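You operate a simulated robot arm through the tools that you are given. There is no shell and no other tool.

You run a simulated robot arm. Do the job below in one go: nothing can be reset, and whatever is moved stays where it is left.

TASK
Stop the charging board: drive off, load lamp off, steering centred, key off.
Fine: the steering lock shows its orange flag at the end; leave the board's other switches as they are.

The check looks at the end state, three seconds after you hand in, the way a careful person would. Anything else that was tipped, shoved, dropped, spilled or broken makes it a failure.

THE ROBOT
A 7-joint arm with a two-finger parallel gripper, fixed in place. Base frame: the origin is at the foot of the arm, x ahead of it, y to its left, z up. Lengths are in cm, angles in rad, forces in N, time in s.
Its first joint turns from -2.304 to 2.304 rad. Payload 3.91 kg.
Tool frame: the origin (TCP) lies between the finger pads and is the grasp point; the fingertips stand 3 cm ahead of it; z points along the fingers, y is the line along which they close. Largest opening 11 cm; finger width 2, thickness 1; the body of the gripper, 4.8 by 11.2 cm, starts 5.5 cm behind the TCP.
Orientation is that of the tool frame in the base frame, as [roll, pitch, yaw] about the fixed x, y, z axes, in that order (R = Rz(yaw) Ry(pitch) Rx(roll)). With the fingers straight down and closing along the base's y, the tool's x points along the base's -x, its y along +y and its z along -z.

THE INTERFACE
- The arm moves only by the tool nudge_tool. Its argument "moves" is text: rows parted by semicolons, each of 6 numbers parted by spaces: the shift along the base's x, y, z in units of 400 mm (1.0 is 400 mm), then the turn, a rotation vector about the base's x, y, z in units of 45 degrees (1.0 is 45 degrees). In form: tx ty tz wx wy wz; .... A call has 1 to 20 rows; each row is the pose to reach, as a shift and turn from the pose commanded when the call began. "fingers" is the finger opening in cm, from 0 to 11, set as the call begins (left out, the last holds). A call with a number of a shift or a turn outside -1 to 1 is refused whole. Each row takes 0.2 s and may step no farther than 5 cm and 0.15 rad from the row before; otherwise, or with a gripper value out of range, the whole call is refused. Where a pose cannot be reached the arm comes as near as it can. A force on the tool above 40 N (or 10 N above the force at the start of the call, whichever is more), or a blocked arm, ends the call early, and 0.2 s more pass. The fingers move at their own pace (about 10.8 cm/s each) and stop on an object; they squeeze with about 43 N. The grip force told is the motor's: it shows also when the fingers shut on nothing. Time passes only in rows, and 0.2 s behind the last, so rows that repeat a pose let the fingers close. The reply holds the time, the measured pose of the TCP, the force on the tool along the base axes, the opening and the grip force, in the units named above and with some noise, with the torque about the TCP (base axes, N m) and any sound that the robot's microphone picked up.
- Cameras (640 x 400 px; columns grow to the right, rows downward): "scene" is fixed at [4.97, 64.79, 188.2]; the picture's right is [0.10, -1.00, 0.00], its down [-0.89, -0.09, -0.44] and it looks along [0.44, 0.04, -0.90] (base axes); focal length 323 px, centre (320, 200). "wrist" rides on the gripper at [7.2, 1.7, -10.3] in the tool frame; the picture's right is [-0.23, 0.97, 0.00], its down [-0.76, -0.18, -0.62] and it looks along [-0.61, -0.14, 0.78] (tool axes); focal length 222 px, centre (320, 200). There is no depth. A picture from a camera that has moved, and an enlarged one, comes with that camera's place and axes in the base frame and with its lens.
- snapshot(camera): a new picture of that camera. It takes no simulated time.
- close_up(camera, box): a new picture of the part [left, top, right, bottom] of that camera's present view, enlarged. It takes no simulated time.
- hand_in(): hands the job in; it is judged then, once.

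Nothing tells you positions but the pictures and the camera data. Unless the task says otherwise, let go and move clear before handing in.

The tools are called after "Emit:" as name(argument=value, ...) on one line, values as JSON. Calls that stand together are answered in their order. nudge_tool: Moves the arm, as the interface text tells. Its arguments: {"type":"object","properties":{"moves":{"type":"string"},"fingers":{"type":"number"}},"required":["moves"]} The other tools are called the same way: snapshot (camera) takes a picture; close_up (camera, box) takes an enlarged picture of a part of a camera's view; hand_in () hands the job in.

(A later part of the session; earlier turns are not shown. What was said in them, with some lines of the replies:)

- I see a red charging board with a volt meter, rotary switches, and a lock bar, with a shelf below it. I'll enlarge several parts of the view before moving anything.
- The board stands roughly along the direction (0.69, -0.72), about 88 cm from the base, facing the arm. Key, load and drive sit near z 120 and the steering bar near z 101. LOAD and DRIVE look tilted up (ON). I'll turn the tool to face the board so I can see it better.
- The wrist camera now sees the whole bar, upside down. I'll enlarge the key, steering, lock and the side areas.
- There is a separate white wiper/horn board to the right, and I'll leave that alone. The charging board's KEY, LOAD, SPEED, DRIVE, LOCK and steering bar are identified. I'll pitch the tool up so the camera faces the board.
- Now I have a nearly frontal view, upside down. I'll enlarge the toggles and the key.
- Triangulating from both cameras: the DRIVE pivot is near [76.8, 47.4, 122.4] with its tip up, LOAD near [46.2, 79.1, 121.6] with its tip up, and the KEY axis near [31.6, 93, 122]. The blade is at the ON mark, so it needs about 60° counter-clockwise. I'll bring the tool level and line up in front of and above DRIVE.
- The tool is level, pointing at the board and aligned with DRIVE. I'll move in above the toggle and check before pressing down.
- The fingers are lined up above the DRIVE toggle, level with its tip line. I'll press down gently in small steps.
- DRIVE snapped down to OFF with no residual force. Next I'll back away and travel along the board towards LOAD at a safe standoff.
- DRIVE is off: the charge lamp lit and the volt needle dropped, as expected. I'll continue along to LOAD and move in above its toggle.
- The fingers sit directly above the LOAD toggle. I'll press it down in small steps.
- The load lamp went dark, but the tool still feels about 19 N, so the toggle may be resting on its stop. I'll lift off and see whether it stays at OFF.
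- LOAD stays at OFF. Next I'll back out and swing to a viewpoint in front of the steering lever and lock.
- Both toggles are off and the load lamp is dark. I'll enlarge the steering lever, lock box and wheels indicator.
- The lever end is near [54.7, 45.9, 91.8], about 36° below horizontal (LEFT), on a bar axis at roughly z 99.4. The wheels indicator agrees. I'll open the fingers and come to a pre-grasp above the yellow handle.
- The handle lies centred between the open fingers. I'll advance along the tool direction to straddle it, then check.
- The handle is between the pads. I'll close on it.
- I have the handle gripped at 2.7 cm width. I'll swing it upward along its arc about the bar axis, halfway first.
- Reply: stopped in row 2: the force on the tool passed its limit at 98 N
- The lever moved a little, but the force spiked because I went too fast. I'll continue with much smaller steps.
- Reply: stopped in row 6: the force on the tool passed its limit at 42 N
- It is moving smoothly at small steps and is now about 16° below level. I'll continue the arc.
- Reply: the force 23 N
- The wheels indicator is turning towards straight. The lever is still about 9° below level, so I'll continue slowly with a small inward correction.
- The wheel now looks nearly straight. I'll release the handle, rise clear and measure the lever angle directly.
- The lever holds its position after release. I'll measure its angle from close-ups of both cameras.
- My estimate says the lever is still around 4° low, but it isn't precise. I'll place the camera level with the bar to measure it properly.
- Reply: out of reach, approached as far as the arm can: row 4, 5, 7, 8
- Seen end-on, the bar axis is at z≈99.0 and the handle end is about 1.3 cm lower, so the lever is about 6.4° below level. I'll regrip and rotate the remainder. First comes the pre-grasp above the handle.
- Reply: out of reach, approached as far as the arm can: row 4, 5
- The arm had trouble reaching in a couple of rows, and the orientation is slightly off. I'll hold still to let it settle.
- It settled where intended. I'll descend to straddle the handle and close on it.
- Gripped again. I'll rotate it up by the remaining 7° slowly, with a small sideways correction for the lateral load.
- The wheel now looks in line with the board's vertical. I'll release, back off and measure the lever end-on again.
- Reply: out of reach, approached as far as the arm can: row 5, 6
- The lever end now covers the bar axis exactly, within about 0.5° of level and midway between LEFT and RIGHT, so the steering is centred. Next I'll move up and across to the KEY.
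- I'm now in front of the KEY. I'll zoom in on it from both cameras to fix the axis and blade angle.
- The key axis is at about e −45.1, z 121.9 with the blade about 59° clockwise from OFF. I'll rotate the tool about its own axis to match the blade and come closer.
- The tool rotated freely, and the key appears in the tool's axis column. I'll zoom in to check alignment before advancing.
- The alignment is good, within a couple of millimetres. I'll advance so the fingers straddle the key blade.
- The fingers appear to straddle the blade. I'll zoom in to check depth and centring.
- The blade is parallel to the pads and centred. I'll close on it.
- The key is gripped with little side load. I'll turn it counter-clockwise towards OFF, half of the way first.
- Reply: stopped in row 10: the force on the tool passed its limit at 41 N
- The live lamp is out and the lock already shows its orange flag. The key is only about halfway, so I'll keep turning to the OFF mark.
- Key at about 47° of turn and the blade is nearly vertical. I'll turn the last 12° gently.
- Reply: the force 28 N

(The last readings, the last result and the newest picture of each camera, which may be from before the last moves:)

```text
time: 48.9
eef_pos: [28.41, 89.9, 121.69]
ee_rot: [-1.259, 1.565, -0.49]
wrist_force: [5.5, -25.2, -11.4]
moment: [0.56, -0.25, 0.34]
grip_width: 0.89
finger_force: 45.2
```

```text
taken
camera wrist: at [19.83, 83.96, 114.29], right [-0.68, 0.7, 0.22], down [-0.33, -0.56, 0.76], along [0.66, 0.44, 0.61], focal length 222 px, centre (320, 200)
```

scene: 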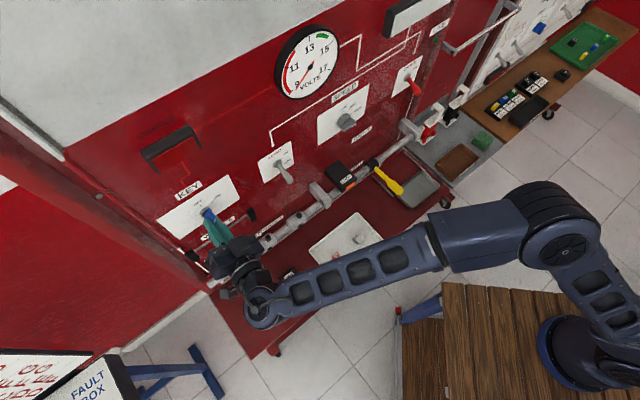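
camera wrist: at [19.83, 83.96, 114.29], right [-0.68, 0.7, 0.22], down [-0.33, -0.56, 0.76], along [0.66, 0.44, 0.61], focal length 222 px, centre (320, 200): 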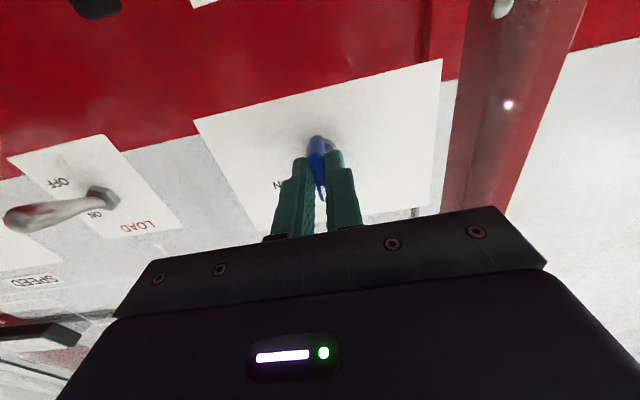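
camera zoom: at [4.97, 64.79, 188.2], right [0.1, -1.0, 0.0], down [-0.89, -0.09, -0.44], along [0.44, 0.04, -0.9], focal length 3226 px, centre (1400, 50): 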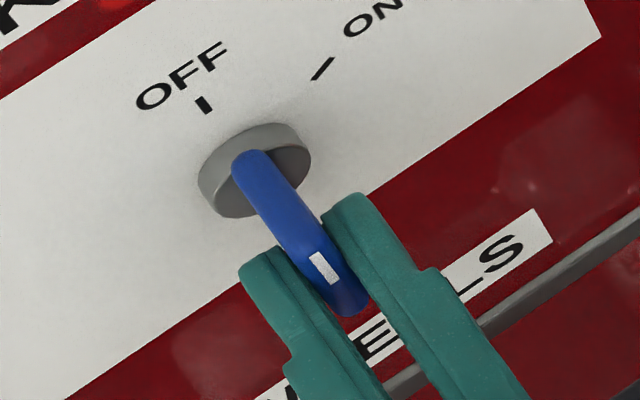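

The blade now points at OFF. I'll ease off the small side load, then open the fingers and look.

Emit:
nudge_tool(moves="0.0025 -0.0026 0 0 0 0; 0.0045 -0.0047 0.001 0 0 0; 0.0045 -0.0047 0.001 0 0 0")

Emit:
nudge_tool(moves="0 0 0 0 0 0; 0 0 0 0 0 0; 0 0 0 0 0 0", fingers=4)

Emit:
close_up(camera="scene", box=[180, 195, 244, 235])

Emit:
snapshot(camera="wrist")

```text
time: 49.7
eef_pos: [28.41, 89.98, 121.67]
ee_rot: [-1.354, 1.569, -0.584]
wrist_force: [-0.5, 11.0, -10.0]
moment: [0.25, -0.12, 0.97]
grip_width: 0.9
finger_force: 44.9
```

```text
time: 50.5
eef_pos: [28.54, 89.76, 121.6]
ee_rot: [-0.945, 1.567, -0.176]
wrist_force: [0.0, -0.1, 0.2]
moment: [0.01, 0.0, 0.03]
grip_width: 4.0
finger_force: 0.1
```

```text
10.00 times, centred on (212, 215) of scene
camera zoom: at [4.97, 64.79, 188.2], right [0.1, -1.0, 0.0], down [-0.89, -0.09, -0.44], along [0.44, 0.04, -0.9], focal length 3226 px, centre (1400, 50)
```

zoom: 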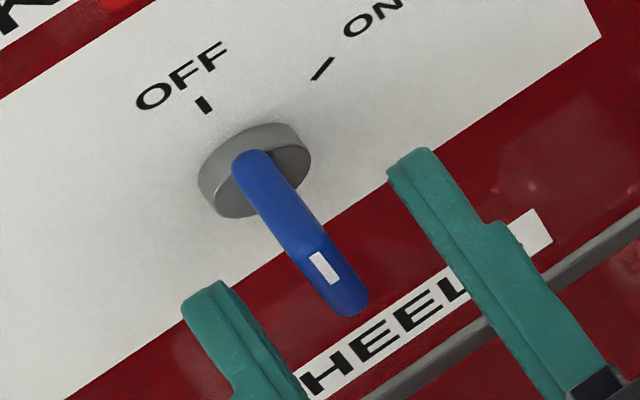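

```text
taken
camera wrist: at [19.95, 83.85, 114.36], right [-0.68, 0.7, 0.23], down [-0.33, -0.56, 0.76], along [0.66, 0.44, 0.61], focal length 222 px, centre (320, 200)
```

wrist: 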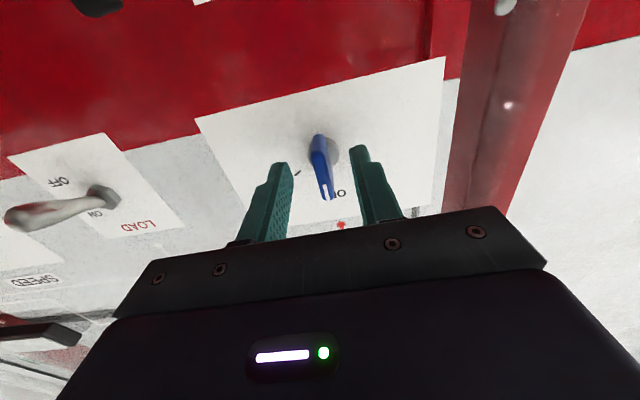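

The key is at OFF and released. I'll retreat straight back and verify everything.

Emit:
nudge_tool(moves="-0.0809 -0.0782 0 0 0 0; -0.1618 -0.1563 0 0 0 0; -0.2428 -0.2345 0 0 0 0; -0.3237 -0.3126 0 0 0 0")

Emit:
snapshot(camera="wrist")

Emit:
snapshot(camera="scene")

Emit:
close_up(camera="wrist", box=[240, 20, 400, 120])

Emit:
close_up(camera="scene", box=[310, 130, 438, 210])

Emit:
close_up(camera="scene", box=[160, 170, 320, 270])

Emit:
close_up(camera="scene", box=[300, 20, 460, 120])

```text
time: 51.5
eef_pos: [15.64, 77.32, 121.66]
ee_rot: [-0.939, 1.57, -0.171]
wrist_force: [0.7, 0.5, -0.4]
moment: [0.03, -0.02, 0.04]
grip_width: 4.01
finger_force: 0.0
```

```text
taken
camera wrist: at [7.02, 71.3, 114.3], right [-0.68, 0.7, 0.23], down [-0.33, -0.56, 0.76], along [0.66, 0.44, 0.61], focal length 222 px, centre (320, 200)
```

wrist: 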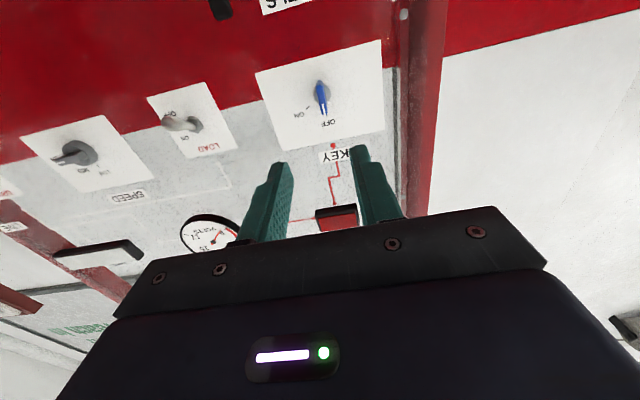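

```text
taken
```

scene: 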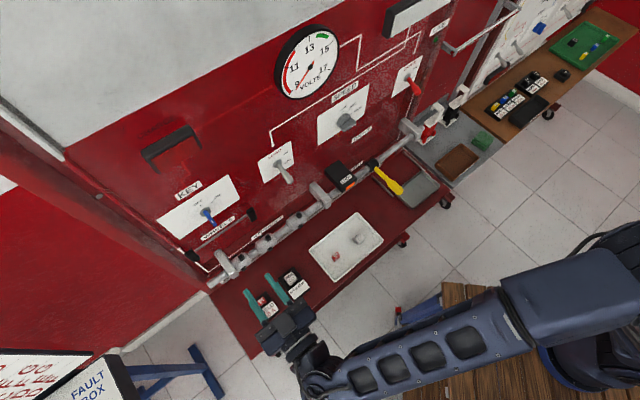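

```text
4.00 times, centred on (320, 70) of wrist
camera zoom: at [7.02, 71.3, 114.3], right [-0.68, 0.7, 0.23], down [-0.33, -0.56, 0.76], along [0.66, 0.44, 0.61], focal length 888 px, centre (320, 720)
```

zoom: 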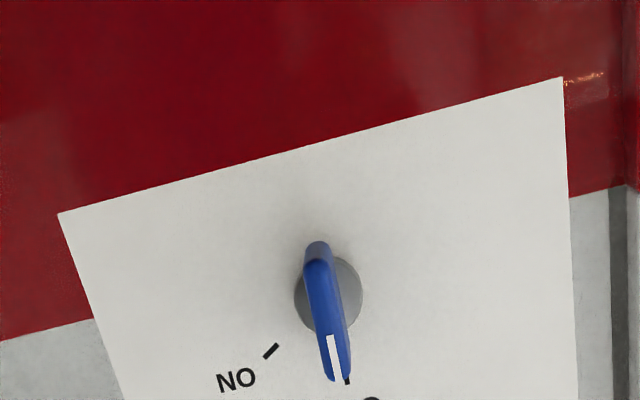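

```text
5.00 times, centred on (374, 170) of scene
camera zoom: at [4.97, 64.79, 188.2], right [0.1, -1.0, 0.0], down [-0.89, -0.09, -0.44], along [0.44, 0.04, -0.9], focal length 1613 px, centre (50, 350)
```

zoom: 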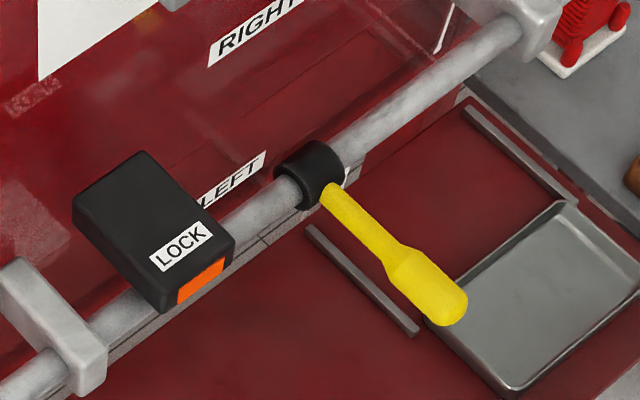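

```text
4.00 times, centred on (240, 220) of scene
camera zoom: at [4.97, 64.79, 188.2], right [0.1, -1.0, 0.0], down [-0.89, -0.09, -0.44], along [0.44, 0.04, -0.9], focal length 1290 px, centre (640, 120)
```

zoom: 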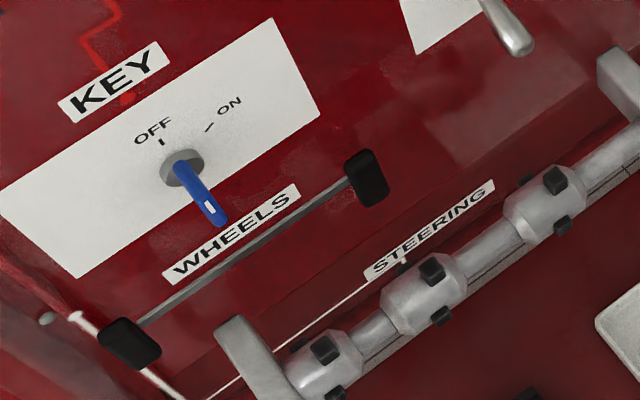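

```text
4.00 times, centred on (380, 70) of scene
camera zoom: at [4.97, 64.79, 188.2], right [0.1, -1.0, 0.0], down [-0.89, -0.09, -0.44], along [0.44, 0.04, -0.9], focal length 1290 px, centre (80, 720)
```

zoom: 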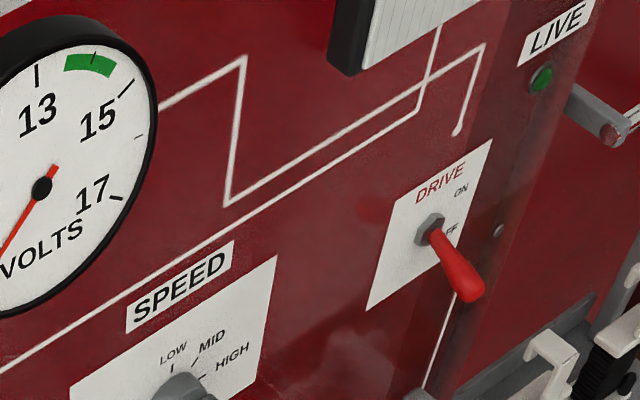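

Drive is off, load is off and its lamp is dark, the lock flag is orange, the lever is level, and the key is at OFF. I'll do a last check that the SPEED knob and the shelf items are unchanged.

Emit:
close_up(camera="scene", box=[240, 60, 400, 160])

Emit:
close_up(camera="scene", box=[220, 210, 412, 330])

Emit:
close_up(camera="scene", box=[400, 20, 640, 200])

```text
4.00 times, centred on (320, 110) of scene
camera zoom: at [4.97, 64.79, 188.2], right [0.1, -1.0, 0.0], down [-0.89, -0.09, -0.44], along [0.44, 0.04, -0.9], focal length 1290 px, centre (320, 560)
```

zoom: 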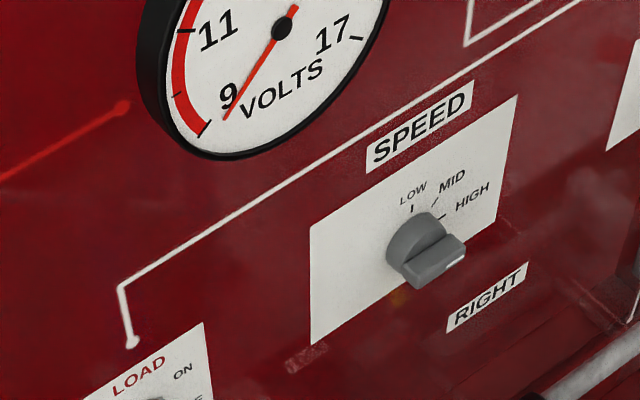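

```text
3.33 times, centred on (316, 270) of scene
camera zoom: at [4.97, 64.79, 188.2], right [0.1, -1.0, 0.0], down [-0.89, -0.09, -0.44], along [0.44, 0.04, -0.9], focal length 1075 px, centre (333, -33)
```

zoom: 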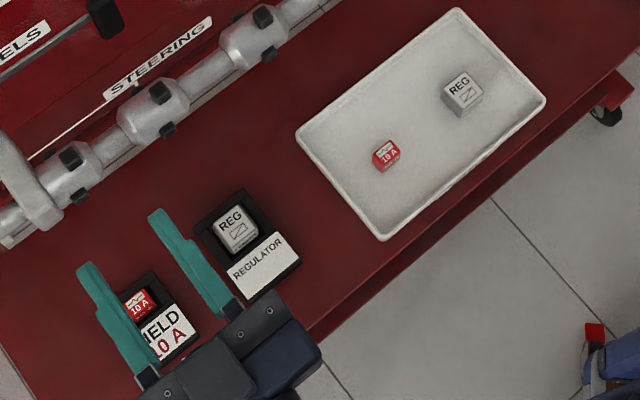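

```text
2.22 times, centred on (520, 110) of scene
camera zoom: at [4.97, 64.79, 188.2], right [0.1, -1.0, 0.0], down [-0.89, -0.09, -0.44], along [0.44, 0.04, -0.9], focal length 717 px, centre (-124, 400)
```

zoom: 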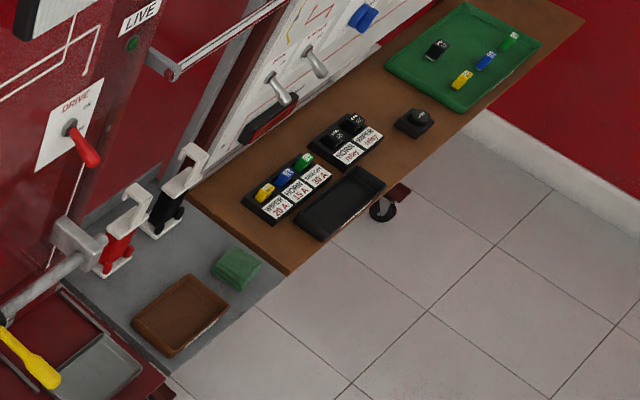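

Everything checks out: SPEED is still at HIGH, nothing on the shelves has moved, and the arm is clear of the board with nothing held. I'll hand in now.

Emit:
hand_in()

```text
The job is handed in.
```

The charging board is stopped and the job is handed in; I haven't seen the check's result.

- **Drive:** the toggle is down at OFF.
- **Load lamp:** the toggle is at OFF and the lamp is dark.
- **Steering:** the lever is level, within about half a degree by my measurement, and midway between LEFT and RIGHT.
- **Key:** the blade points at OFF, and the live lamp is out.
- **Steering lock:** the orange flag is showing.

The SPEED knob is still at HIGH, and nothing on the shelves looks moved. While I was turning the steering lever, the force on the tool spiked to 98 N once and that move stopped early; I saw no damage afterwards. The gripper is open and clear of the board.
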